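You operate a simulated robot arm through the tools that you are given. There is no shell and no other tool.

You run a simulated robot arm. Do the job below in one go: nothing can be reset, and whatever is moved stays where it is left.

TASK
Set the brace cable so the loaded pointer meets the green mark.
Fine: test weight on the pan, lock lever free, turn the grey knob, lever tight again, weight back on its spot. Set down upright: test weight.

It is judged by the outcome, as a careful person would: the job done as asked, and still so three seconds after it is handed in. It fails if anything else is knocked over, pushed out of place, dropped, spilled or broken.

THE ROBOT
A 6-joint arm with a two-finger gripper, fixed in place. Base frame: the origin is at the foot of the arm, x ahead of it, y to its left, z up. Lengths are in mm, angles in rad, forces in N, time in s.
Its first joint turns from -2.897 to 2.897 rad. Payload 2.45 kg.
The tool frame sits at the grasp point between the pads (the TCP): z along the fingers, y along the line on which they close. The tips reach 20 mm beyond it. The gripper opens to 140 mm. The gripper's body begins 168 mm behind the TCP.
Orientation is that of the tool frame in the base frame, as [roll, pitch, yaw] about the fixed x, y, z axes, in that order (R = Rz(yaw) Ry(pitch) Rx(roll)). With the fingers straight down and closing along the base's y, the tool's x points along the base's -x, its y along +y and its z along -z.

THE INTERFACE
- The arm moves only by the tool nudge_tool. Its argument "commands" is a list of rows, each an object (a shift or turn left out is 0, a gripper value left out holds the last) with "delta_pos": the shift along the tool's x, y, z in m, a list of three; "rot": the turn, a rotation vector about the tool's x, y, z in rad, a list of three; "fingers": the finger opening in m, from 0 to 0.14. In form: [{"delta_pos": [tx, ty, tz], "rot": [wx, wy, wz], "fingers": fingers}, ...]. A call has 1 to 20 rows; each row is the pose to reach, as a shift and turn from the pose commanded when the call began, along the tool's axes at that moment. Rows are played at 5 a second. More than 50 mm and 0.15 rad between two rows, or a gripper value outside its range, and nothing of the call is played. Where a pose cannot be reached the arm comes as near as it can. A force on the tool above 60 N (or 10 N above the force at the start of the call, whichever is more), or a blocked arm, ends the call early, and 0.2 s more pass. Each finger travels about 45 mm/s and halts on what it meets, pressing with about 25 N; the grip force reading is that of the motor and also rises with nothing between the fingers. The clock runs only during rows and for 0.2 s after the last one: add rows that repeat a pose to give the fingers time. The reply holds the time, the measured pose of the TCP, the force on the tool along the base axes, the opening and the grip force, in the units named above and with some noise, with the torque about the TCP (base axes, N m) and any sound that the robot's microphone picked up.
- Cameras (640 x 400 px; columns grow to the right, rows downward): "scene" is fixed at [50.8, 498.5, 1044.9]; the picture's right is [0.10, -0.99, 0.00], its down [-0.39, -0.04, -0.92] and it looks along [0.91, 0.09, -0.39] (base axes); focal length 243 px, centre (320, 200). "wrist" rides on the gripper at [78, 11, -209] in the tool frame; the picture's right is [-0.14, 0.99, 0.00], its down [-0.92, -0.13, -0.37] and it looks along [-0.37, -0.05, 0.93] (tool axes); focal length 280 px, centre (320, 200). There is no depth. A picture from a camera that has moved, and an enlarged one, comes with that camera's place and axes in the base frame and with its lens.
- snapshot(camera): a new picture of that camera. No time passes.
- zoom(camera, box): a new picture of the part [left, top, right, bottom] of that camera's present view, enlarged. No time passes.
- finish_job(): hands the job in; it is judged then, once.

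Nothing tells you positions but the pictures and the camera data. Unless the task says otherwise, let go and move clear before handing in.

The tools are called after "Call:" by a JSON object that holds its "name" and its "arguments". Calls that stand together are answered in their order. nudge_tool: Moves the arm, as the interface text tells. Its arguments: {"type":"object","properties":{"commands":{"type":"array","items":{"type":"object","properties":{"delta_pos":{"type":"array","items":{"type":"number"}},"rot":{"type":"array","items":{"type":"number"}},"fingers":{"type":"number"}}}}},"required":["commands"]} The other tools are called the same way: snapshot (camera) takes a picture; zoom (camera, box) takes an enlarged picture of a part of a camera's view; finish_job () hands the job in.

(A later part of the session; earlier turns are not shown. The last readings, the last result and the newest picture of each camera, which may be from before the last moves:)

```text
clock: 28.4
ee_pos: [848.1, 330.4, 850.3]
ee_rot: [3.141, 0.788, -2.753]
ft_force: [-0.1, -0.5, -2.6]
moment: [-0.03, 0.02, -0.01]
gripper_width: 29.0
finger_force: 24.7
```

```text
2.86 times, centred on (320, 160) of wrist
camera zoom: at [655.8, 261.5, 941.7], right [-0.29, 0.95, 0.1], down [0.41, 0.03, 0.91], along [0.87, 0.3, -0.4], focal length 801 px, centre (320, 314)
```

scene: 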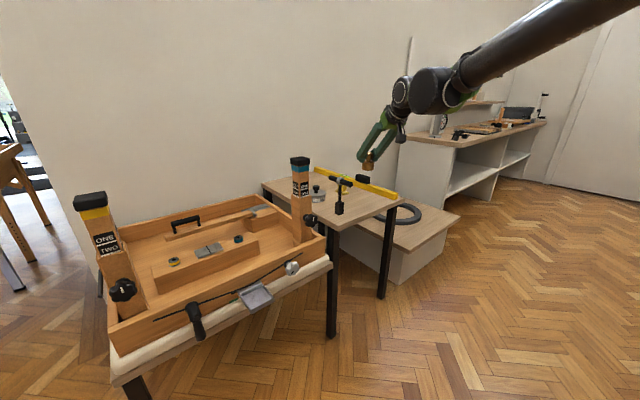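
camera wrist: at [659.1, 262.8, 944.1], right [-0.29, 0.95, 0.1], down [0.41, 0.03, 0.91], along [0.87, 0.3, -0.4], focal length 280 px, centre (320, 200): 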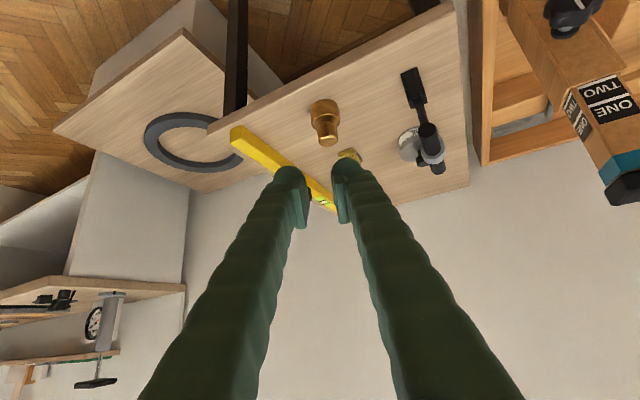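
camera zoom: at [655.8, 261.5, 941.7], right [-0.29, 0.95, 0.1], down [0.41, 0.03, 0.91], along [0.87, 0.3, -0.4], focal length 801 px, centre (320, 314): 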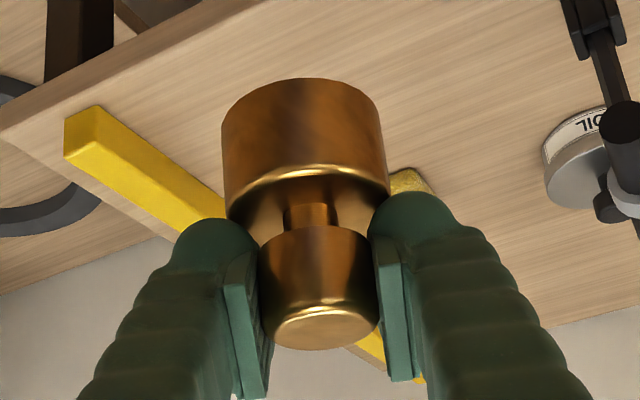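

Call:
{"name": "nudge_tool", "arguments": {"commands": [{"delta_pos": [0.0066, 0.0131, -0.0029], "rot": [-0.0082, 0, -0.0082], "fingers": 0.0}, {"delta_pos": [0.0199, 0.0392, -0.0087], "rot": [-0.0247, 0, -0.0247]}, {"delta_pos": [0.0331, 0.0654, -0.0144], "rot": [-0.0412, 0, -0.0412]}, {"delta_pos": [0.0464, 0.0916, -0.0202], "rot": [-0.0576, 0, -0.0576]}, {"delta_pos": [0.0596, 0.1177, -0.026], "rot": [-0.0741, 0, -0.0741]}, {"delta_pos": [0.0729, 0.1439, -0.0317], "rot": [-0.0906, 0, -0.0906]}, {"delta_pos": [0.0861, 0.17, -0.0375], "rot": [-0.1071, 0, -0.1071]}, {"delta_pos": [0.0994, 0.1962, -0.0433], "rot": [-0.1235, 0, -0.1235]}, {"delta_pos": [0.1126, 0.2224, -0.049], "rot": [-0.14, 0, -0.14]}, {"delta_pos": [0.1259, 0.2485, -0.0548], "rot": [-0.1565, 0, -0.1565]}, {"delta_pos": [0.1391, 0.2747, -0.0606], "rot": [-0.1729, 0, -0.1729]}, {"delta_pos": [0.1524, 0.3008, -0.0664], "rot": [-0.1894, 0, -0.1894]}, {"delta_pos": [0.1656, 0.327, -0.0721], "rot": [-0.2059, 0, -0.2059]}, {"delta_pos": [0.1789, 0.3532, -0.0779], "rot": [-0.2224, 0, -0.2224]}, {"delta_pos": [0.1921, 0.3793, -0.0837], "rot": [-0.2388, 0, -0.2388]}, {"delta_pos": [0.2054, 0.4055, -0.0894], "rot": [-0.2553, 0, -0.2553]}, {"delta_pos": [0.2186, 0.4316, -0.0952], "rot": [-0.2718, 0, -0.2718]}, {"delta_pos": [0.2253, 0.4447, -0.0981], "rot": [-0.28, 0, -0.28]}, {"delta_pos": [0.2253, 0.4447, -0.0981], "rot": [-0.28, 0, -0.28]}]}}

Call:
{"name": "snapshot", "arguments": {"camera": "wrist"}}

Call:
{"name": "snapshot", "arguments": {"camera": "scene"}}

```text
clock: 32.4
ee_pos: [466.7, 652.5, 757.9]
ee_rot: [-3.141, 0.787, -2.353]
ft_force: [0.7, 0.3, -3.2]
moment: [0.04, -0.05, -0.02]
gripper_width: 28.9
finger_force: 25.2
```

```text
taken
camera wrist: at [315.4, 516.3, 850.5], right [-0.63, 0.77, 0.1], down [0.36, 0.18, 0.91], along [0.68, 0.61, -0.4], focal length 280 px, centre (320, 200)
```

wrist: 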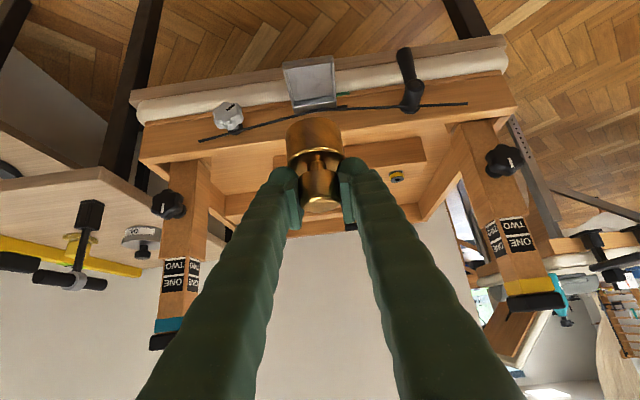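

```text
taken
```

scene: 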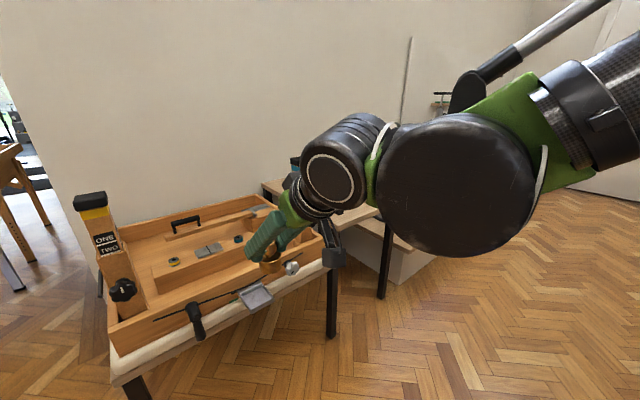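

Call:
{"name": "zoom", "arguments": {"camera": "wrist", "box": [200, 40, 360, 150]}}

Call:
{"name": "zoom", "arguments": {"camera": "wrist", "box": [330, 30, 470, 130]}}

```text
3.64 times, centred on (280, 95) of wrist
camera zoom: at [315.4, 516.3, 850.5], right [-0.63, 0.77, 0.1], down [0.36, 0.18, 0.91], along [0.68, 0.61, -0.4], focal length 1020 px, centre (466, 582)
```

zoom: 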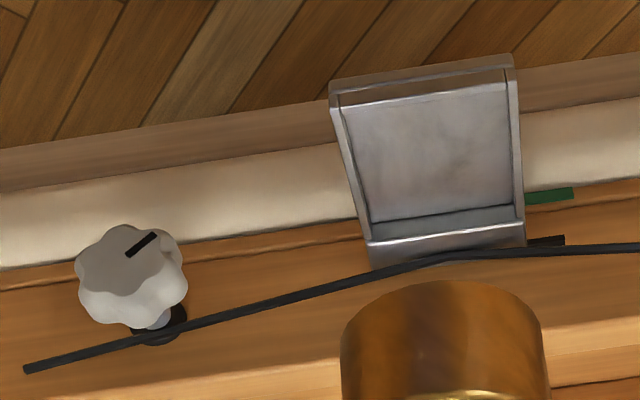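

```text
4.00 times, centred on (400, 80) of wrist
camera zoom: at [315.4, 516.3, 850.5], right [-0.63, 0.77, 0.1], down [0.36, 0.18, 0.91], along [0.68, 0.61, -0.4], focal length 1122 px, centre (0, 680)
```

zoom: 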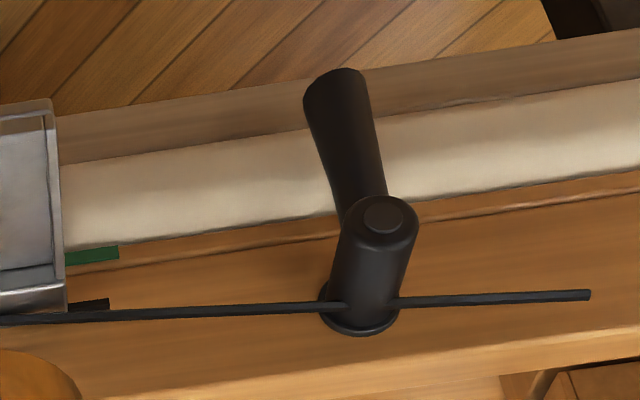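

Call:
{"name": "nudge_tool", "arguments": {"commands": [{"delta_pos": [0.004, 0, 0.013]}, {"delta_pos": [0.011, -0.0004, 0.038]}, {"delta_pos": [0.018, -0.0007, 0.064]}, {"delta_pos": [0.025, -0.001, 0.088]}, {"delta_pos": [0.031, -0.0012, 0.109]}, {"delta_pos": [0.034, -0.0013, 0.1188]}, {"delta_pos": [0.034, -0.0013, 0.1188]}]}}

Call:
{"name": "snapshot", "arguments": {"camera": "wrist"}}

Call:
{"name": "snapshot", "arguments": {"camera": "scene"}}

Call:
{"name": "zoom", "arguments": {"camera": "wrist", "box": [200, 40, 400, 200]}}

```text
clock: 34.0
ee_pos: [509.3, 695.5, 650.4]
ee_rot: [3.141, 0.789, -2.355]
ft_force: [0.2, 1.0, -2.3]
moment: [0.02, 0.0, -0.03]
gripper_width: 28.8
finger_force: 24.8
```

```text
taken
camera wrist: at [358.3, 559.4, 742.3], right [-0.63, 0.77, 0.1], down [0.36, 0.18, 0.91], along [0.68, 0.61, -0.4], focal length 280 px, centre (320, 200)
```

wrist: 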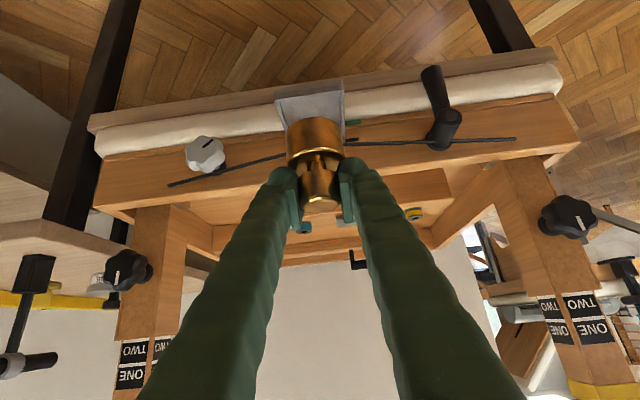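

```text
taken
```

scene: 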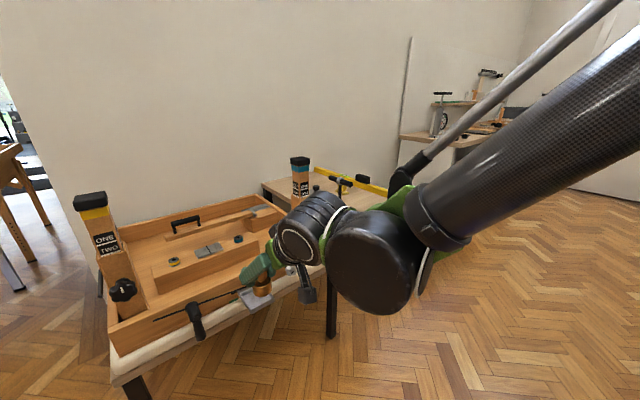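

```text
2.50 times, centred on (300, 120) of wrist
camera zoom: at [358.3, 559.4, 742.3], right [-0.63, 0.77, 0.1], down [0.36, 0.18, 0.91], along [0.68, 0.61, -0.4], focal length 701 px, centre (370, 400)
```

zoom: 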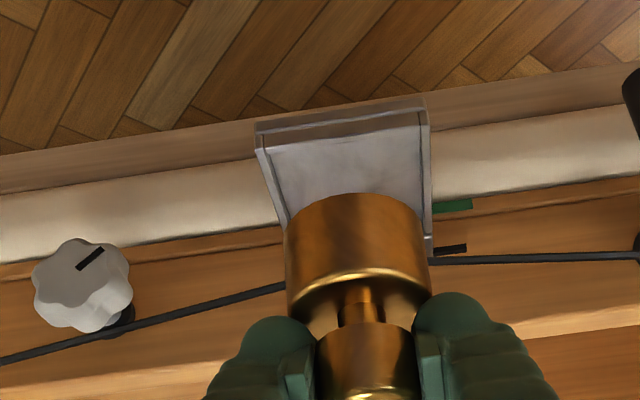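

The pan's centre works out near (544,730), with its floor around z≈520–528. I'll move the weight over it, leaving about 20 mm of clearance.

Call:
{"name": "nudge_tool", "arguments": {"commands": [{"delta_pos": [-0.0004, 0, 0.012]}, {"delta_pos": [-0.0009, 0, 0.03]}, {"delta_pos": [-0.0014, 0, 0.05]}, {"delta_pos": [-0.0018, 0, 0.063]}, {"delta_pos": [-0.0018, 0, 0.0674]}, {"delta_pos": [-0.0018, 0, 0.0674]}]}}

Call:
{"name": "zoom", "arguments": {"camera": "wrist", "box": [200, 40, 440, 220]}}

Call:
{"name": "zoom", "arguments": {"camera": "scene", "box": [200, 240, 330, 330]}}

```text
clock: 35.4
ee_pos: [545.9, 729.4, 605.8]
ee_rot: [-3.14, 0.789, -2.356]
ft_force: [-0.6, 0.2, -2.7]
moment: [0.03, -0.02, -0.01]
gripper_width: 28.8
finger_force: 25.5
```

```text
2.22 times, centred on (320, 130) of wrist
camera zoom: at [394.7, 594.2, 696.7], right [-0.63, 0.77, 0.1], down [0.36, 0.18, 0.91], along [0.68, 0.61, -0.4], focal length 623 px, centre (320, 356)
```

zoom: 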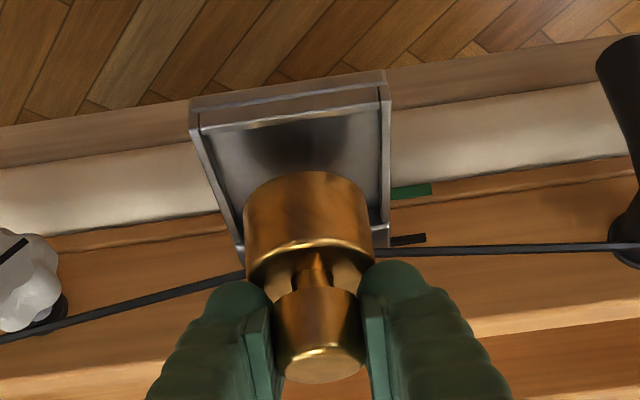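

```text
4.44 times, centred on (265, 285) of scene
camera zoom: at [50.8, 498.5, 1044.9], right [0.1, -0.99, 0.0], down [-0.39, -0.04, -0.92], along [0.91, 0.09, -0.39], focal length 1080 px, centre (564, -178)
```

zoom: 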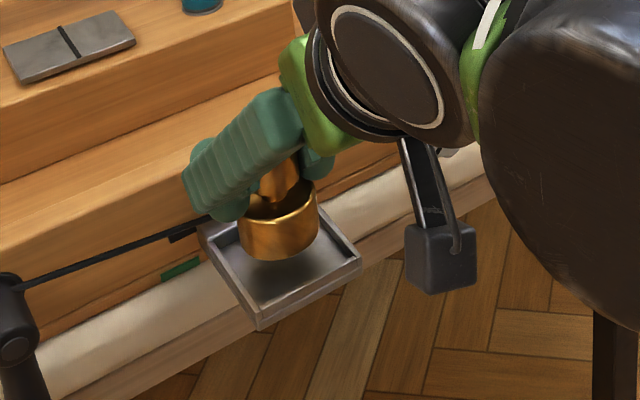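

Everything agrees on a pan floor at z≈526, centred at (545.5,730), so the weight is well placed above it. I'll lower gently in small steps and watch the force change as the pan takes the load.

Call:
{"name": "nudge_tool", "arguments": {"commands": [{"delta_pos": [0.0035, 0, 0.0035]}, {"delta_pos": [0.0085, 0, 0.0085]}, {"delta_pos": [0.0115, 0, 0.0115]}, {"delta_pos": [0.0127, 0, 0.0127]}, {"delta_pos": [0.0127, 0, 0.0127]}]}}

Call:
{"name": "zoom", "arguments": {"camera": "wrist", "box": [200, 40, 440, 220]}}

Call:
{"name": "zoom", "arguments": {"camera": "scene", "box": [200, 240, 330, 330]}}

```text
clock: 36.6
ee_pos: [546.2, 730.1, 587.2]
ee_rot: [-3.14, 0.789, -2.354]
ft_force: [0.4, 0.2, -3.5]
moment: [0.02, -0.02, 0.0]
gripper_width: 29.0
finger_force: 25.1
```

```text
2.22 times, centred on (320, 130) of wrist
camera zoom: at [394.5, 593.9, 679.0], right [-0.63, 0.77, 0.1], down [0.36, 0.18, 0.91], along [0.68, 0.61, -0.4], focal length 623 px, centre (320, 356)
```

zoom: 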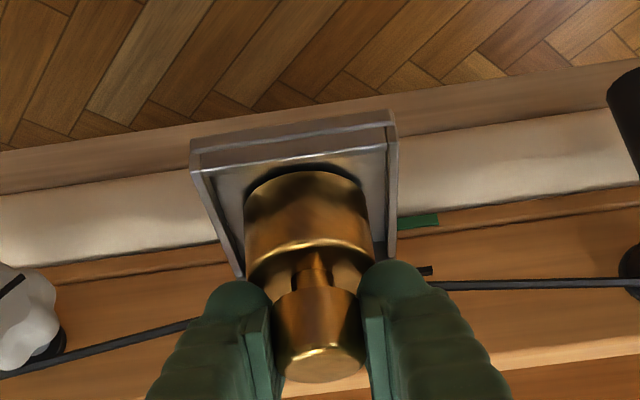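

```text
4.44 times, centred on (265, 285) of scene
camera zoom: at [50.8, 498.5, 1044.9], right [0.1, -0.99, 0.0], down [-0.39, -0.04, -0.92], along [0.91, 0.09, -0.39], focal length 1080 px, centre (564, -178)
```

zoom: 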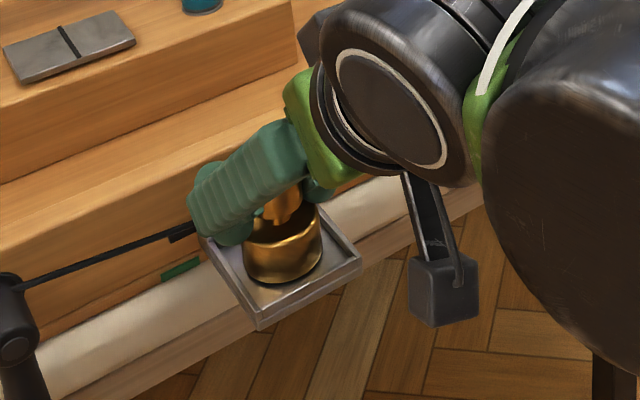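

Call:
{"name": "nudge_tool", "arguments": {"commands": [{"delta_pos": [0.0007, 0, 0.0007]}, {"delta_pos": [0.0014, 0, 0.0014]}, {"delta_pos": [0.0021, 0, 0.0021]}, {"delta_pos": [0.0028, 0, 0.0028]}, {"delta_pos": [0.0035, 0, 0.0035]}, {"delta_pos": [0.0035, 0, 0.0035]}]}}

Call:
{"name": "zoom", "arguments": {"camera": "scene", "box": [200, 240, 330, 330]}}

```text
clock: 38.0
ee_pos: [545.4, 731.0, 580.3]
ee_rot: [-3.139, 0.789, -2.354]
ft_force: [0.7, 0.8, -4.2]
moment: [0.03, 0.0, -0.02]
gripper_width: 29.0
finger_force: 25.0
```

```text
4.44 times, centred on (265, 285) of scene
camera zoom: at [50.8, 498.5, 1044.9], right [0.1, -0.99, 0.0], down [-0.39, -0.04, -0.92], along [0.91, 0.09, -0.39], focal length 1080 px, centre (564, -178)
```

zoom: 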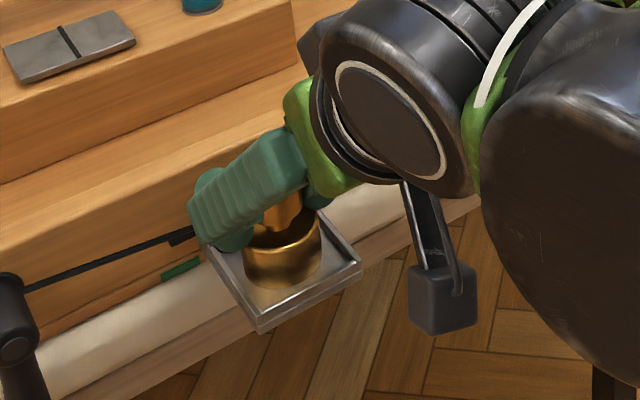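

Call:
{"name": "nudge_tool", "arguments": {"commands": [{"delta_pos": [0.0007, 0, 0.0007]}, {"delta_pos": [0.0014, 0, 0.0014]}, {"delta_pos": [0.0021, 0, 0.0021]}, {"delta_pos": [0.0028, 0, 0.0028]}, {"delta_pos": [0.0028, 0, 0.0028]}]}}

Call:
{"name": "zoom", "arguments": {"camera": "scene", "box": [200, 240, 330, 330]}}

Call:
{"name": "zoom", "arguments": {"camera": "wrist", "box": [200, 40, 440, 220]}}

```text
clock: 39.2
ee_pos: [546.2, 728.5, 576.8]
ee_rot: [-3.139, 0.789, -2.355]
ft_force: [-0.9, -0.4, -2.2]
moment: [0.02, 0.03, 0.01]
gripper_width: 29.1
finger_force: 25.2
```

```text
4.44 times, centred on (265, 285) of scene
camera zoom: at [50.8, 498.5, 1044.9], right [0.1, -0.99, 0.0], down [-0.39, -0.04, -0.92], along [0.91, 0.09, -0.39], focal length 1080 px, centre (564, -178)
```

zoom: 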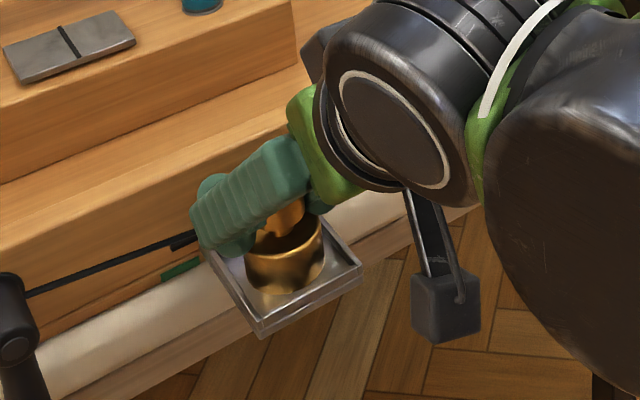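

```text
2.22 times, centred on (320, 130) of wrist
camera zoom: at [394.5, 593.4, 669.8], right [-0.63, 0.77, 0.1], down [0.36, 0.18, 0.91], along [0.68, 0.61, -0.4], focal length 623 px, centre (320, 356)
```

zoom: 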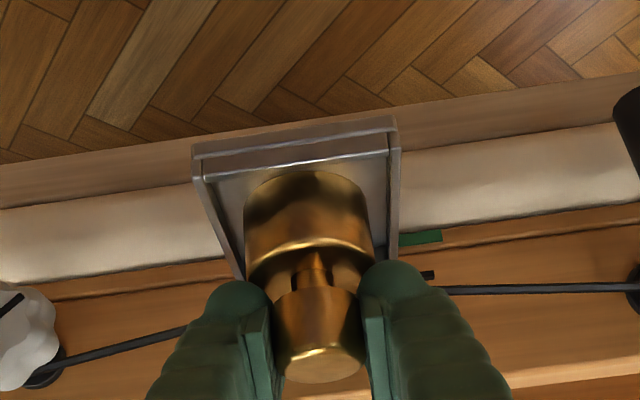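

The weight is on the pan and the pan has begun to sink with it. I'll keep lowering until it's fully carried.

Call:
{"name": "nudge_tool", "arguments": {"commands": [{"delta_pos": [0.0011, 0, 0.0011]}, {"delta_pos": [0.0021, 0, 0.0021]}, {"delta_pos": [0.0032, 0, 0.0032]}, {"delta_pos": [0.0042, 0, 0.0042]}, {"delta_pos": [0.0042, 0, 0.0042]}, {"delta_pos": [0.0042, 0, 0.0042]}]}}

Call:
{"name": "zoom", "arguments": {"camera": "scene", "box": [200, 240, 330, 330]}}

```text
clock: 40.6
ee_pos: [547.3, 729.6, 572.4]
ee_rot: [-3.141, 0.789, -2.355]
ft_force: [0.0, -0.1, -1.6]
moment: [0.05, 0.0, 0.03]
gripper_width: 28.9
finger_force: 24.6
```

```text
4.44 times, centred on (265, 285) of scene
camera zoom: at [50.8, 498.5, 1044.9], right [0.1, -0.99, 0.0], down [-0.39, -0.04, -0.92], along [0.91, 0.09, -0.39], focal length 1080 px, centre (564, -178)
```

zoom: 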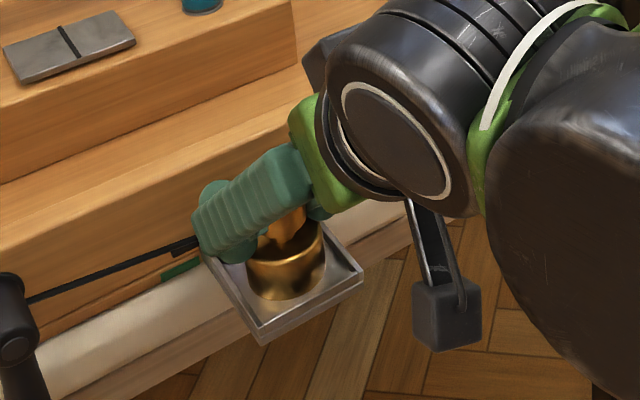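

Call:
{"name": "nudge_tool", "arguments": {"commands": [{"delta_pos": [0.0011, 0, 0.0011]}, {"delta_pos": [0.0021, 0, 0.0021]}, {"delta_pos": [0.0032, 0, 0.0032]}, {"delta_pos": [0.0042, 0, 0.0042]}, {"delta_pos": [0.0042, 0, 0.0042]}, {"delta_pos": [0.0042, 0, 0.0042]}]}}

Call:
{"name": "zoom", "arguments": {"camera": "scene", "box": [200, 240, 330, 330]}}

```text
clock: 42.0
ee_pos: [547.0, 730.7, 566.0]
ee_rot: [-3.139, 0.791, -2.354]
ft_force: [0.4, -0.2, -0.2]
moment: [0.08, -0.04, 0.06]
gripper_width: 28.8
finger_force: 24.9
```

```text
4.44 times, centred on (265, 285) of scene
camera zoom: at [50.8, 498.5, 1044.9], right [0.1, -0.99, 0.0], down [-0.39, -0.04, -0.92], along [0.91, 0.09, -0.39], focal length 1080 px, centre (564, -178)
```

zoom: 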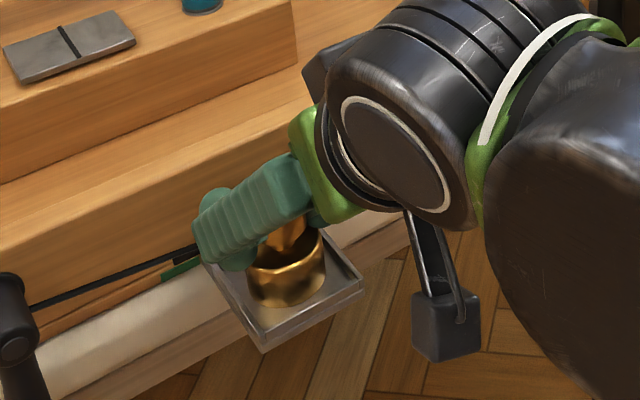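

The force is near zero, so the pan is carrying the full load. Opening the fingers gently and backing away along the tool axis.

Call:
{"name": "nudge_tool", "arguments": {"commands": [{"fingers": 0.032}, {"fingers": 0.04}, {"fingers": 0.05}, {"fingers": 0.06}, {"fingers": 0.066}, {"fingers": 0.066}]}}

Call:
{"name": "zoom", "arguments": {"camera": "scene", "box": [200, 240, 330, 330]}}

Call:
{"name": "zoom", "arguments": {"camera": "wrist", "box": [200, 40, 440, 220]}}

```text
clock: 43.4
ee_pos: [547.0, 730.9, 566.9]
ee_rot: [-3.14, 0.789, -2.355]
ft_force: [-0.1, 0.0, 0.2]
moment: [0.02, 0.02, -0.02]
gripper_width: 65.8
finger_force: 0.1
```

```text
4.44 times, centred on (265, 285) of scene
camera zoom: at [50.8, 498.5, 1044.9], right [0.1, -0.99, 0.0], down [-0.39, -0.04, -0.92], along [0.91, 0.09, -0.39], focal length 1080 px, centre (564, -178)
```

zoom: 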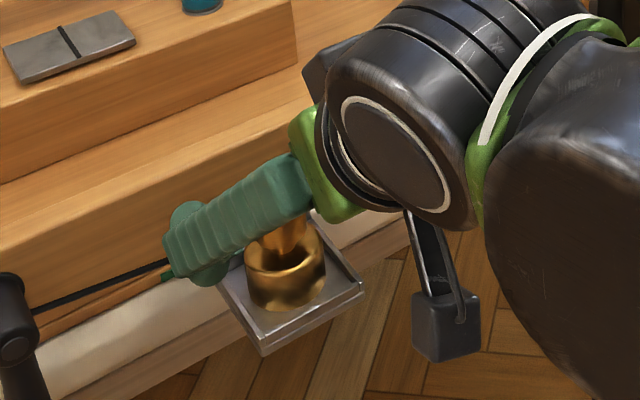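

```text
2.22 times, centred on (320, 130) of wrist
camera zoom: at [394.9, 593.8, 658.4], right [-0.63, 0.77, 0.1], down [0.36, 0.18, 0.91], along [0.68, 0.61, -0.4], focal length 623 px, centre (320, 356)
```

zoom: 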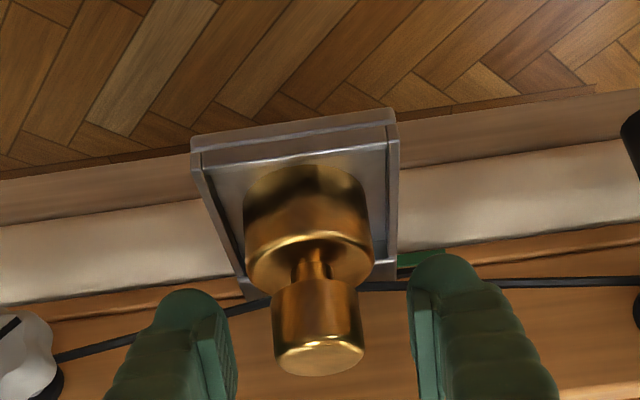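

Call:
{"name": "nudge_tool", "arguments": {"commands": [{"delta_pos": [0, 0, -0.01]}, {"delta_pos": [0, 0, -0.03]}, {"delta_pos": [0, 0, -0.06]}, {"delta_pos": [0, 0, -0.09]}, {"delta_pos": [0, 0, -0.12]}, {"delta_pos": [0, 0, -0.15]}, {"delta_pos": [0, 0, -0.15]}]}}

Call:
{"name": "snapshot", "arguments": {"camera": "wrist"}}

Call:
{"name": "zoom", "arguments": {"camera": "wrist", "box": [240, 80, 400, 180]}}

Call:
{"name": "zoom", "arguments": {"camera": "scene", "box": [140, 230, 330, 350]}}

```text
clock: 45.0
ee_pos: [470.9, 656.7, 671.2]
ee_rot: [-3.14, 0.789, -2.355]
ft_force: [-0.1, 0.3, 1.4]
moment: [-0.02, -0.04, 0.02]
gripper_width: 66.0
finger_force: 0.0
```

```text
taken
camera wrist: at [319.5, 519.6, 763.0], right [-0.63, 0.77, 0.1], down [0.36, 0.18, 0.91], along [0.68, 0.61, -0.4], focal length 280 px, centre (320, 200)
```

wrist: 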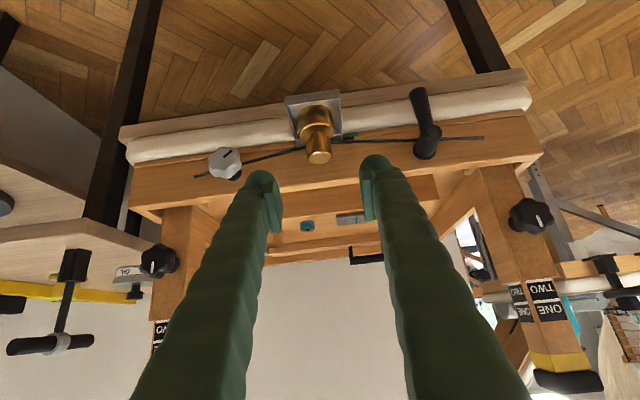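

```text
4.00 times, centred on (320, 130) of wrist
camera zoom: at [319.5, 519.6, 763.0], right [-0.63, 0.77, 0.1], down [0.36, 0.18, 0.91], along [0.68, 0.61, -0.4], focal length 1122 px, centre (320, 480)
```

zoom: 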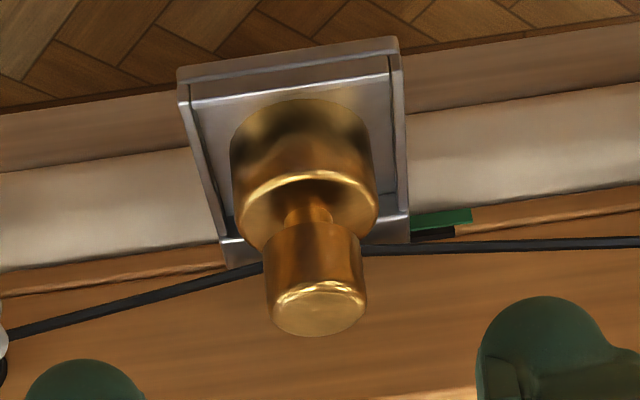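

```text
3.33 times, centred on (235, 290) of scene
camera zoom: at [50.8, 498.5, 1044.9], right [0.1, -0.99, 0.0], down [-0.39, -0.04, -0.92], along [0.91, 0.09, -0.39], focal length 810 px, centre (603, -100)
```

zoom: 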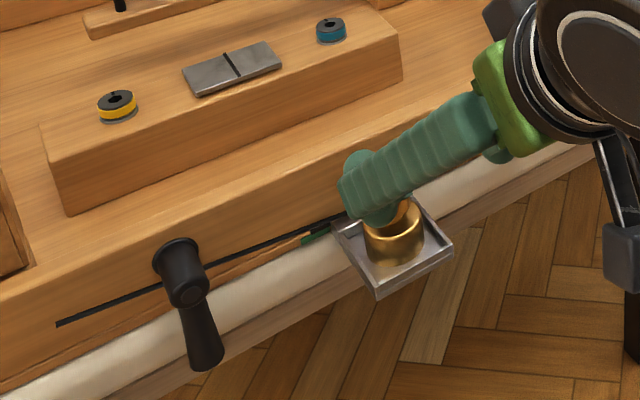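

The weight sits on the pan and the loaded pointer is now slightly above the green mark. The lever cap is near (441,833,557), with its handle hanging straight down to about z≈492. I'll move in front of the lever with a flatter tool to see what the arm can reach.

Call:
{"name": "nudge_tool", "arguments": {"commands": [{"delta_pos": [0.0175, 0.0239, 0.018], "rot": [0, -0.087, 0], "fingers": 0.06}, {"delta_pos": [0.035, 0.0478, 0.036], "rot": [0, -0.174, 0]}, {"delta_pos": [0.0525, 0.0717, 0.054], "rot": [0, -0.26, 0]}, {"delta_pos": [0.07, 0.0957, 0.072], "rot": [0, -0.347, 0]}, {"delta_pos": [0.0877, 0.1196, 0.09], "rot": [0, -0.434, 0]}, {"delta_pos": [0.1053, 0.1435, 0.1083], "rot": [0, -0.52, 0]}, {"delta_pos": [0.1053, 0.1435, 0.1083], "rot": [0, -0.52, 0]}]}}

Call:
{"name": "snapshot", "arguments": {"camera": "wrist"}}

Call:
{"name": "snapshot", "arguments": {"camera": "scene"}}

```text
clock: 46.6
ee_pos: [380.8, 807.0, 574.3]
ee_rot: [-3.137, 1.308, -2.352]
ft_force: [0.3, 0.3, -0.4]
moment: [-0.03, 0.02, 0.0]
gripper_width: 60.3
finger_force: 0.1
out of reach, approached as far as the arm can: row 5, 6, 7
```

```text
taken
camera wrist: at [215.8, 656.9, 552.9], right [-0.67, 0.73, 0.13], down [0.01, -0.17, 0.99], along [0.74, 0.67, 0.11], focal length 280 px, centre (320, 200)
```

wrist: 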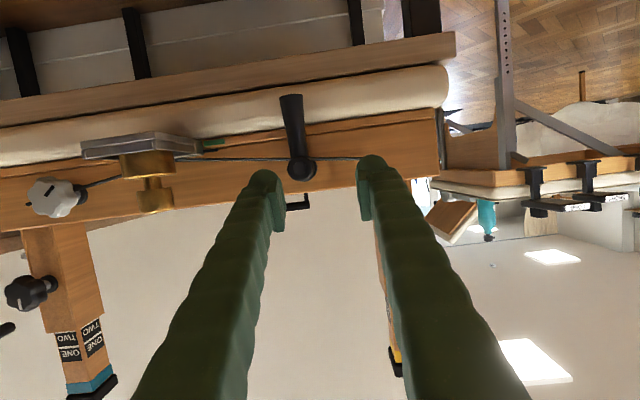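

```text
taken
```

scene: 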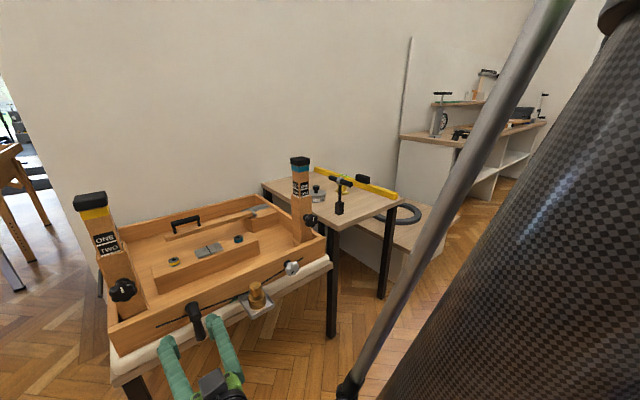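

Call:
{"name": "zoom", "arguments": {"camera": "wrist", "box": [140, 110, 260, 190]}}

Call:
{"name": "zoom", "arguments": {"camera": "wrist", "box": [240, 80, 360, 200]}}

Call:
{"name": "zoom", "arguments": {"camera": "scene", "box": [140, 230, 330, 350]}}

```text
5.00 times, centred on (200, 150) of wrist
camera zoom: at [215.8, 656.9, 552.9], right [-0.67, 0.73, 0.13], down [0.01, -0.17, 0.99], along [0.74, 0.67, 0.11], focal length 1402 px, centre (920, 450)
```

zoom: 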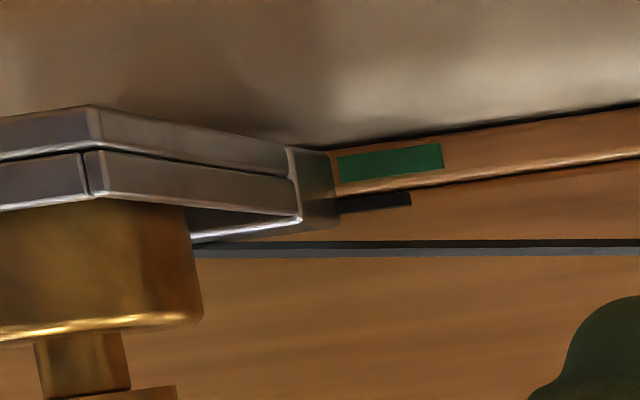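

```text
3.33 times, centred on (300, 140) of wrist
camera zoom: at [215.8, 656.9, 552.9], right [-0.67, 0.73, 0.13], down [0.01, -0.17, 0.99], along [0.74, 0.67, 0.11], focal length 935 px, centre (387, 400)
```

zoom: 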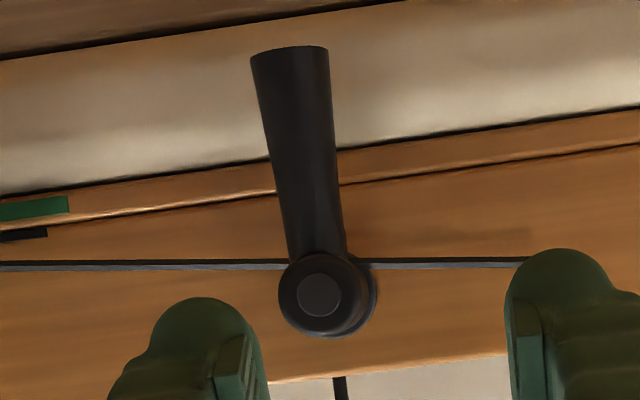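

```text
3.33 times, centred on (235, 290) of scene
camera zoom: at [50.8, 498.5, 1044.9], right [0.1, -0.99, 0.0], down [-0.39, -0.04, -0.92], along [0.91, 0.09, -0.39], focal length 810 px, centre (603, -100)
```

zoom: 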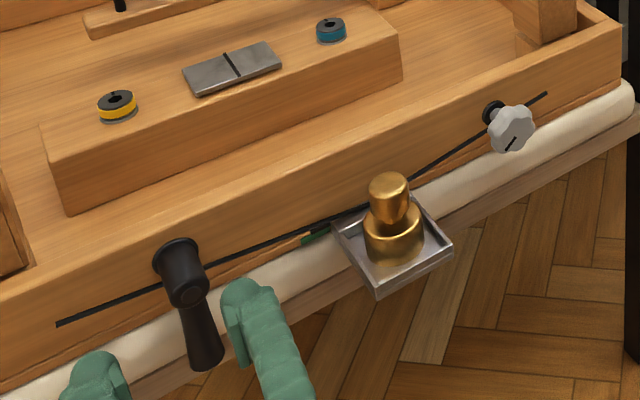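

In this near-level view the loaded pointer is about 8 mm above the green mark. The lever handle points straight down at around (437,835,510). I'll put the fingers in front of it as a loose fork.

Call:
{"name": "nudge_tool", "arguments": {"commands": [{"delta_pos": [0.019, -0.0066, 0.005], "rot": [0, 0.087, 0], "fingers": 0.056}, {"delta_pos": [0.038, -0.0132, 0.01], "rot": [0, 0.174, 0]}, {"delta_pos": [0.057, -0.0198, 0.0153], "rot": [0, 0.262, 0]}, {"delta_pos": [0.057, -0.0198, 0.0153], "rot": [0, 0.262, 0]}]}}

Call:
{"name": "snapshot", "arguments": {"camera": "wrist"}}

Call:
{"name": "zoom", "arguments": {"camera": "scene", "box": [140, 270, 300, 390]}}

```text
clock: 47.6
ee_pos: [394.9, 790.9, 516.7]
ee_rot: [-3.139, 1.046, -2.353]
ft_force: [-0.7, -0.6, -0.1]
moment: [-0.02, 0.02, 0.01]
gripper_width: 55.8
finger_force: 0.0
```

```text
taken
camera wrist: at [231.8, 642.3, 553.4], right [-0.65, 0.75, 0.12], down [0.19, 0.01, 0.98], along [0.73, 0.66, -0.15], focal length 280 px, centre (320, 200)
```

wrist: 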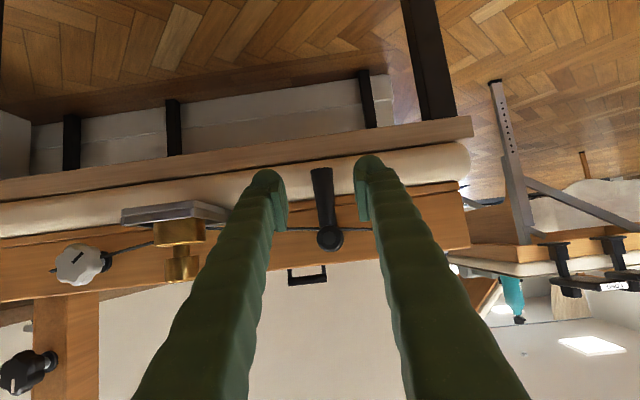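

```text
3.33 times, centred on (220, 330) of scene
camera zoom: at [50.8, 498.5, 1044.9], right [0.1, -0.99, 0.0], down [-0.39, -0.04, -0.92], along [0.91, 0.09, -0.39], focal length 810 px, centre (653, -233)
```

zoom: 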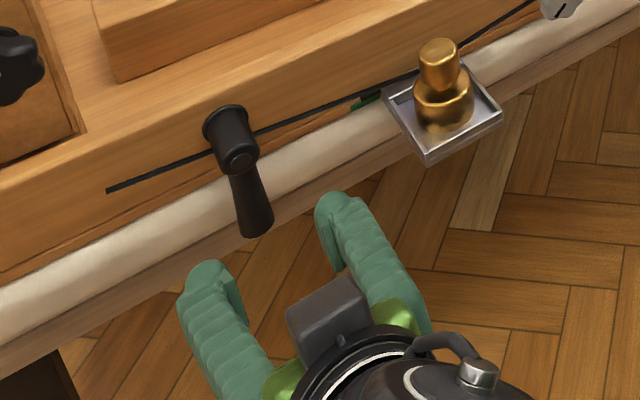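

Call:
{"name": "nudge_tool", "arguments": {"commands": [{"delta_pos": [-0.008, 0.0005, 0.0187]}, {"delta_pos": [-0.016, 0.001, 0.0374]}, {"delta_pos": [-0.0244, 0.0014, 0.056]}, {"delta_pos": [-0.0244, 0.0014, 0.056]}]}}

Call:
{"name": "zoom", "arguments": {"camera": "wrist", "box": [230, 100, 410, 240]}}

Call:
{"name": "zoom", "arguments": {"camera": "scene", "box": [140, 270, 300, 390]}}

```text
clock: 48.6
ee_pos: [437.0, 833.5, 510.9]
ee_rot: [-3.141, 1.046, -2.354]
ft_force: [0.4, 0.5, 0.0]
moment: [0.0, -0.02, 0.02]
gripper_width: 56.0
finger_force: 0.2
```

```text
2.86 times, centred on (320, 170) of wrist
camera zoom: at [274.0, 685.9, 547.4], right [-0.65, 0.75, 0.12], down [0.19, 0.01, 0.98], along [0.73, 0.66, -0.15], focal length 801 px, centre (320, 286)
```

zoom: 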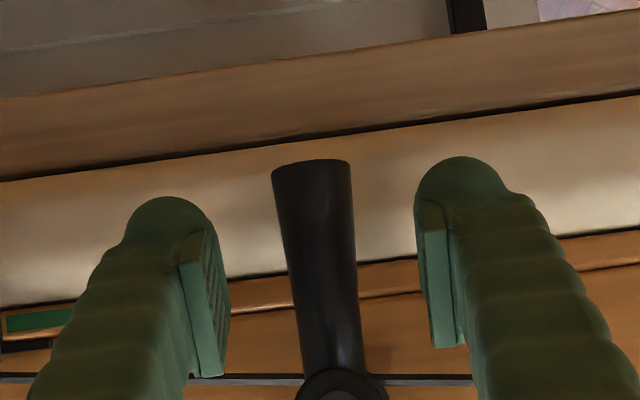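

```text
3.33 times, centred on (220, 330) of scene
camera zoom: at [50.8, 498.5, 1044.9], right [0.1, -0.99, 0.0], down [-0.39, -0.04, -0.92], along [0.91, 0.09, -0.39], focal length 810 px, centre (653, -233)
```

zoom: 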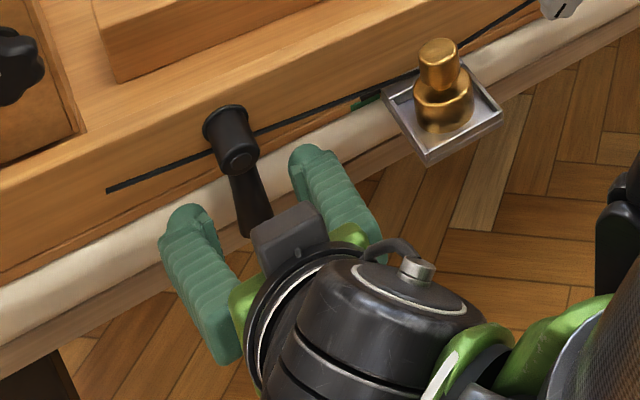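

Call:
{"name": "nudge_tool", "arguments": {"commands": [{"delta_pos": [-0.004, 0, 0.0069], "fingers": 0.045}, {"delta_pos": [-0.004, 0, 0.0069], "fingers": 0.034}, {"delta_pos": [-0.004, 0, 0.0069], "fingers": 0.034}, {"delta_pos": [-0.004, 0.003, 0.0069], "fingers": 0.034}, {"delta_pos": [-0.004, 0.006, 0.0069]}, {"delta_pos": [-0.004, 0.009, 0.0069]}, {"delta_pos": [-0.004, 0.012, 0.0069]}, {"delta_pos": [-0.004, 0.015, 0.0069]}]}}

Call:
{"name": "zoom", "arguments": {"camera": "wrist", "box": [230, 100, 410, 240]}}

Call:
{"name": "zoom", "arguments": {"camera": "scene", "box": [140, 270, 300, 390]}}

```text
clock: 50.4
ee_pos: [433.9, 848.9, 510.9]
ee_rot: [-3.14, 1.045, -2.354]
ft_force: [22.2, -10.0, -0.5]
moment: [0.08, 0.12, -0.14]
gripper_width: 49.3
finger_force: 11.4
```

```text
2.86 times, centred on (320, 170) of wrist
camera zoom: at [269.9, 701.5, 547.6], right [-0.65, 0.75, 0.12], down [0.19, 0.01, 0.98], along [0.74, 0.66, -0.15], focal length 801 px, centre (320, 286)
```

zoom: 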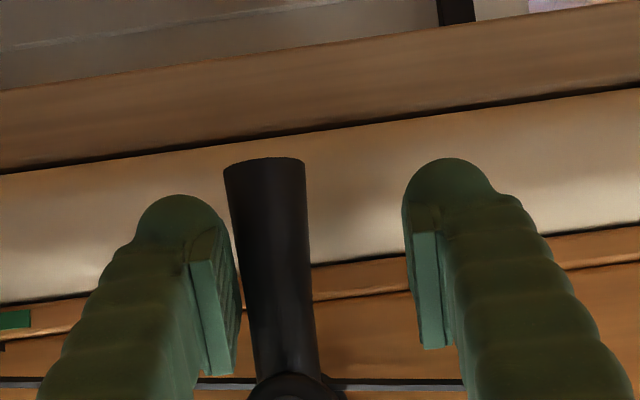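

```text
3.33 times, centred on (220, 330) of scene
camera zoom: at [50.8, 498.5, 1044.9], right [0.1, -0.99, 0.0], down [-0.39, -0.04, -0.92], along [0.91, 0.09, -0.39], focal length 810 px, centre (653, -233)
```

zoom: 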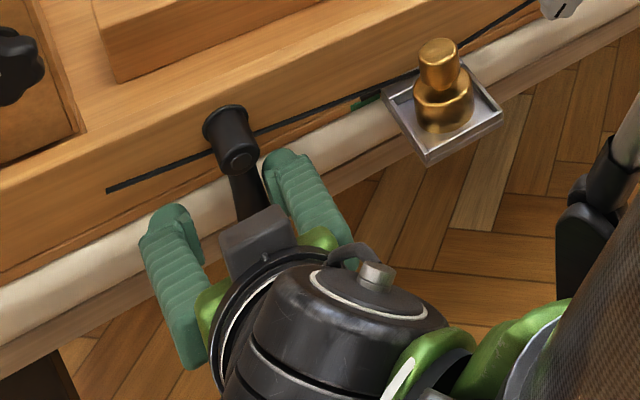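

The lever resisted about 23 N toward the left and did not turn. I'll try the other direction.

Call:
{"name": "nudge_tool", "arguments": {"commands": [{"delta_pos": [0, -0.008, 0], "fingers": 0.034}, {"delta_pos": [0, -0.016, 0]}, {"delta_pos": [0, -0.02, 0]}, {"delta_pos": [0, -0.024, 0]}, {"delta_pos": [0, -0.028, 0]}, {"delta_pos": [0, -0.032, 0]}, {"delta_pos": [0, -0.032, 0]}]}}

Call:
{"name": "zoom", "arguments": {"camera": "wrist", "box": [230, 100, 410, 240]}}

Call:
{"name": "zoom", "arguments": {"camera": "scene", "box": [140, 270, 300, 390]}}

```text
clock: 52.0
ee_pos: [455.0, 827.9, 508.8]
ee_rot: [-3.139, 1.048, -2.354]
ft_force: [-3.9, 5.0, -2.6]
moment: [-0.11, 0.0, 0.08]
gripper_width: 38.1
finger_force: 3.1
```

```text
2.86 times, centred on (320, 170) of wrist
camera zoom: at [291.6, 679.3, 546.5], right [-0.65, 0.75, 0.12], down [0.19, 0.01, 0.98], along [0.73, 0.66, -0.15], focal length 801 px, centre (320, 286)
```

zoom: 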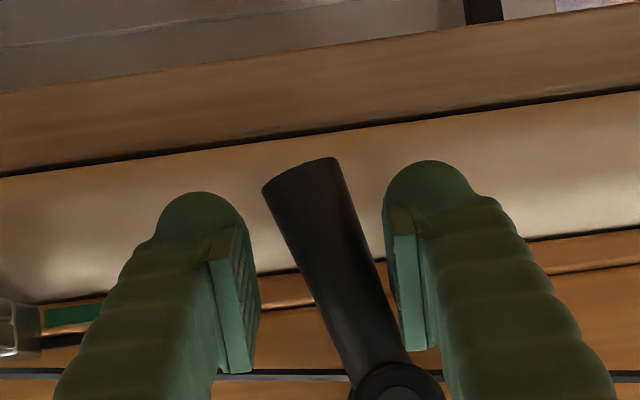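

```text
3.33 times, centred on (220, 330) of scene
camera zoom: at [50.8, 498.5, 1044.9], right [0.1, -0.99, 0.0], down [-0.39, -0.04, -0.92], along [0.91, 0.09, -0.39], focal length 810 px, centre (653, -233)
```

zoom: 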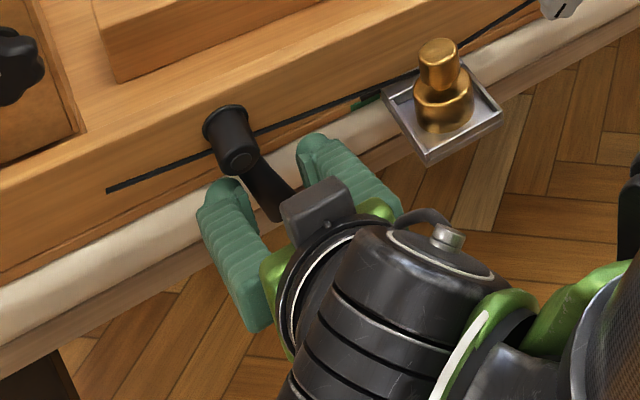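

The lever turns easily this way, with its handle swinging toward the pan side. I'll follow the arc and rotate the tool about the lever axis along with it.

Call:
{"name": "nudge_tool", "arguments": {"commands": [{"delta_pos": [-0.0037, -0.0032, -0.0022], "rot": [0.055, 0, -0.095], "fingers": 0.034}, {"delta_pos": [-0.0065, -0.0077, -0.0038], "rot": [0.115, 0, -0.199]}, {"delta_pos": [-0.0097, -0.0118, -0.0056], "rot": [0.175, 0, -0.303]}, {"delta_pos": [-0.0133, -0.0154, -0.0077], "rot": [0.235, 0, -0.407]}, {"delta_pos": [-0.0162, -0.0178, -0.0094], "rot": [0.28, 0, -0.485]}, {"delta_pos": [-0.0191, -0.0197, -0.0111], "rot": [0.325, 0, -0.563]}, {"delta_pos": [-0.0191, -0.0197, -0.0111], "rot": [0.325, 0, -0.563]}]}}

Call:
{"name": "zoom", "arguments": {"camera": "wrist", "box": [230, 100, 410, 240]}}

Call:
{"name": "snapshot", "arguments": {"camera": "scene"}}

Call:
{"name": "zoom", "arguments": {"camera": "scene", "box": [140, 250, 300, 370]}}

```text
clock: 53.6
ee_pos: [469.9, 815.3, 533.4]
ee_rot: [-2.153, 0.758, -1.546]
ft_force: [-1.4, 0.9, -2.7]
moment: [-0.07, -0.03, 0.02]
gripper_width: 36.3
finger_force: 1.4
```

```text
2.86 times, centred on (320, 170) of wrist
camera zoom: at [291.4, 681.3, 555.3], right [-0.56, 0.66, -0.51], down [-0.25, 0.45, 0.86], along [0.79, 0.61, -0.09], focal length 801 px, centre (320, 286)
```

zoom: 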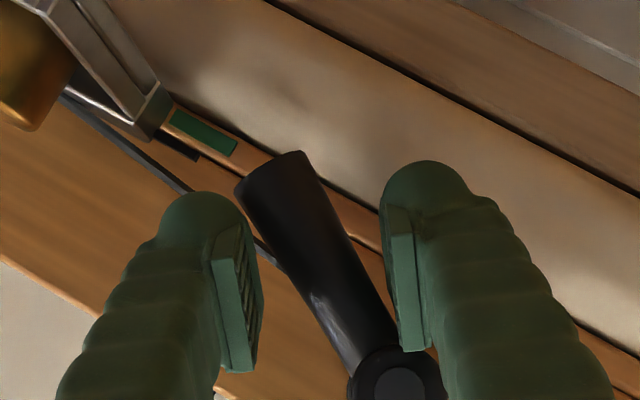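

```text
taken
```

scene: 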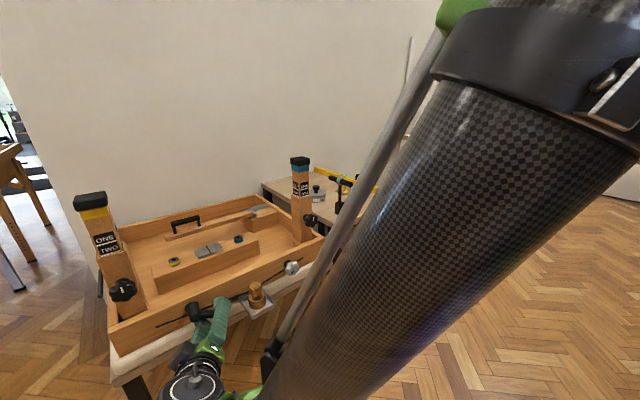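

```text
3.33 times, centred on (220, 310) of scene
camera zoom: at [50.8, 498.5, 1044.9], right [0.1, -0.99, 0.0], down [-0.39, -0.04, -0.92], along [0.91, 0.09, -0.39], focal length 810 px, centre (653, -167)
```

zoom: 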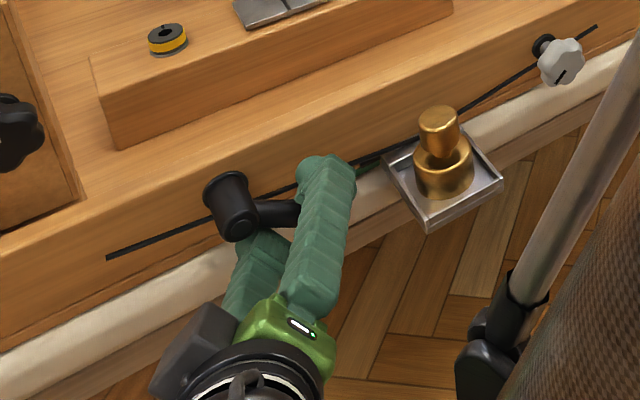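

Call:
{"name": "nudge_tool", "arguments": {"commands": [{"delta_pos": [-0.0017, -0.0057, -0.001], "rot": [0.06, 0, -0.104], "fingers": 0.034}, {"delta_pos": [-0.004, -0.0087, -0.0023], "rot": [0.095, 0, -0.165]}, {"delta_pos": [-0.0062, -0.0117, -0.0036], "rot": [0.13, 0, -0.225]}, {"delta_pos": [-0.0115, -0.0167, -0.0066], "rot": [0.2, 0, -0.346]}, {"delta_pos": [-0.0143, -0.0189, -0.0083], "rot": [0.24, 0, -0.416]}, {"delta_pos": [-0.0143, -0.0189, -0.0083], "rot": [0.24, 0, -0.416]}]}}

Call:
{"name": "zoom", "arguments": {"camera": "wrist", "box": [170, 60, 450, 240]}}

Call:
{"name": "zoom", "arguments": {"camera": "scene", "box": [140, 250, 300, 370]}}

```text
clock: 55.0
ee_pos: [472.7, 810.7, 554.3]
ee_rot: [-1.805, 0.373, -1.355]
ft_force: [-10.0, -21.1, -55.8]
moment: [-2.21, -1.02, -0.05]
gripper_width: 36.5
finger_force: 45.2
```

```text
2.22 times, centred on (310, 150) of wrist
camera zoom: at [289.8, 681.7, 561.1], right [-0.33, 0.42, -0.85], down [-0.49, 0.69, 0.53], along [0.81, 0.59, -0.02], focal length 623 px, centre (342, 311)
```

zoom: 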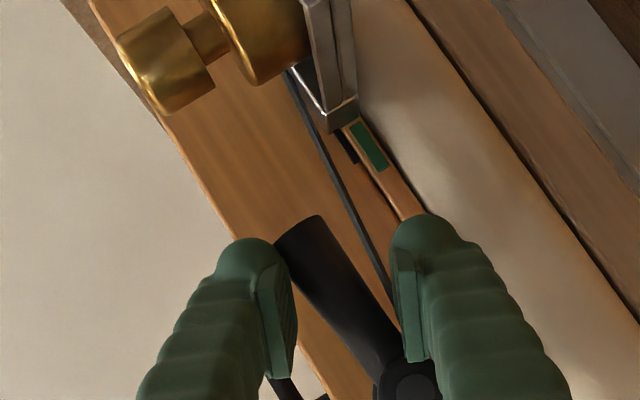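

```text
3.33 times, centred on (220, 310) of scene
camera zoom: at [50.8, 498.5, 1044.9], right [0.1, -0.99, 0.0], down [-0.39, -0.04, -0.92], along [0.91, 0.09, -0.39], focal length 810 px, centre (653, -167)
```

zoom: 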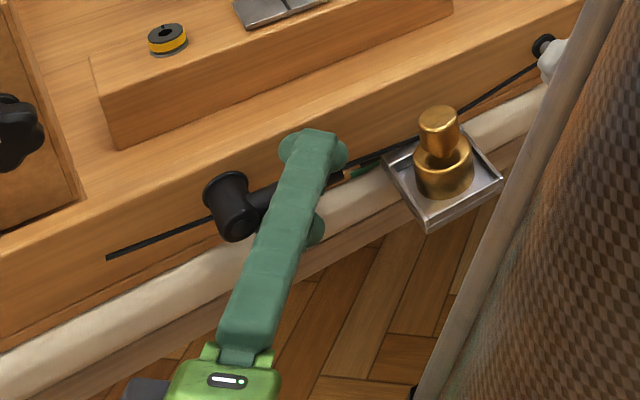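

The lever has hit its end stop at roughly 80–90°, with about 56 N against the tool. I'll relax straight away, open the fork and withdraw outward.

Call:
{"name": "nudge_tool", "arguments": {"commands": [{"delta_pos": [0.0015, 0.0035, 0.001], "fingers": 0.036}, {"delta_pos": [0.0026, 0.0063, 0.0015], "fingers": 0.05}, {"delta_pos": [0.0026, 0.0063, 0.0015], "fingers": 0.056}, {"delta_pos": [0.0126, 0.0063, -0.0158]}, {"delta_pos": [0.0226, 0.0063, -0.0331]}, {"delta_pos": [0.0326, 0.0063, -0.0504]}, {"delta_pos": [0.0426, 0.0063, -0.0677]}, {"delta_pos": [0.0426, 0.0063, -0.0677]}]}}

Call:
{"name": "snapshot", "arguments": {"camera": "wrist"}}

Call:
{"name": "snapshot", "arguments": {"camera": "scene"}}

Call:
{"name": "zoom", "arguments": {"camera": "scene", "box": [140, 250, 300, 370]}}

```text
clock: 56.8
ee_pos: [413.8, 754.1, 549.8]
ee_rot: [-1.803, 0.377, -1.353]
ft_force: [-0.7, -0.6, -0.1]
moment: [0.01, 0.0, -0.01]
gripper_width: 55.8
finger_force: 0.1
```

```text
taken
camera wrist: at [231.6, 625.2, 556.2], right [-0.33, 0.42, -0.85], down [-0.49, 0.69, 0.53], along [0.81, 0.59, -0.02], focal length 280 px, centre (320, 200)
```

wrist: 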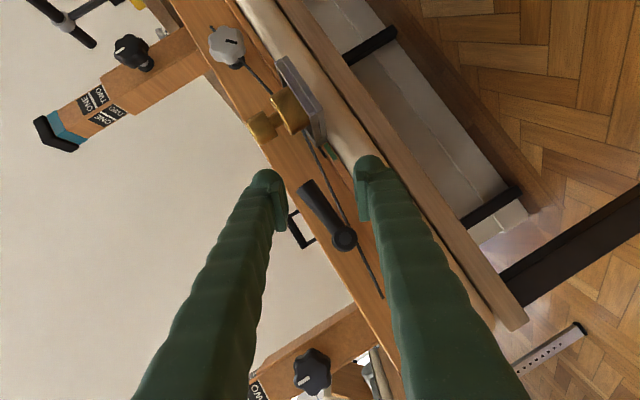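

```text
taken
```

scene: 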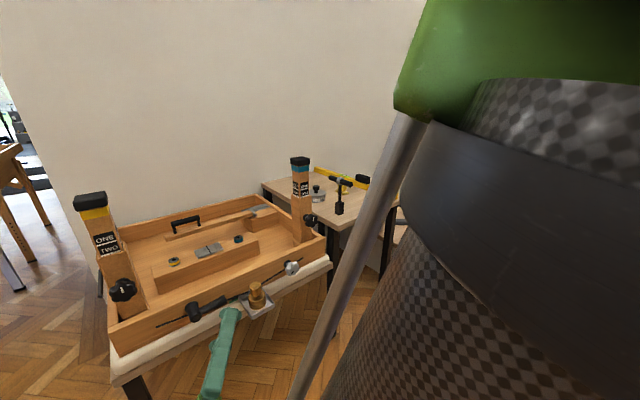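

```text
3.33 times, centred on (220, 310) of scene
camera zoom: at [50.8, 498.5, 1044.9], right [0.1, -0.99, 0.0], down [-0.39, -0.04, -0.92], along [0.91, 0.09, -0.39], focal length 810 px, centre (653, -167)
```

zoom: 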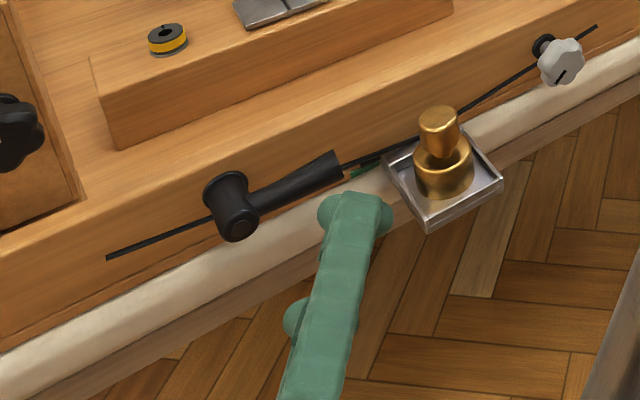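

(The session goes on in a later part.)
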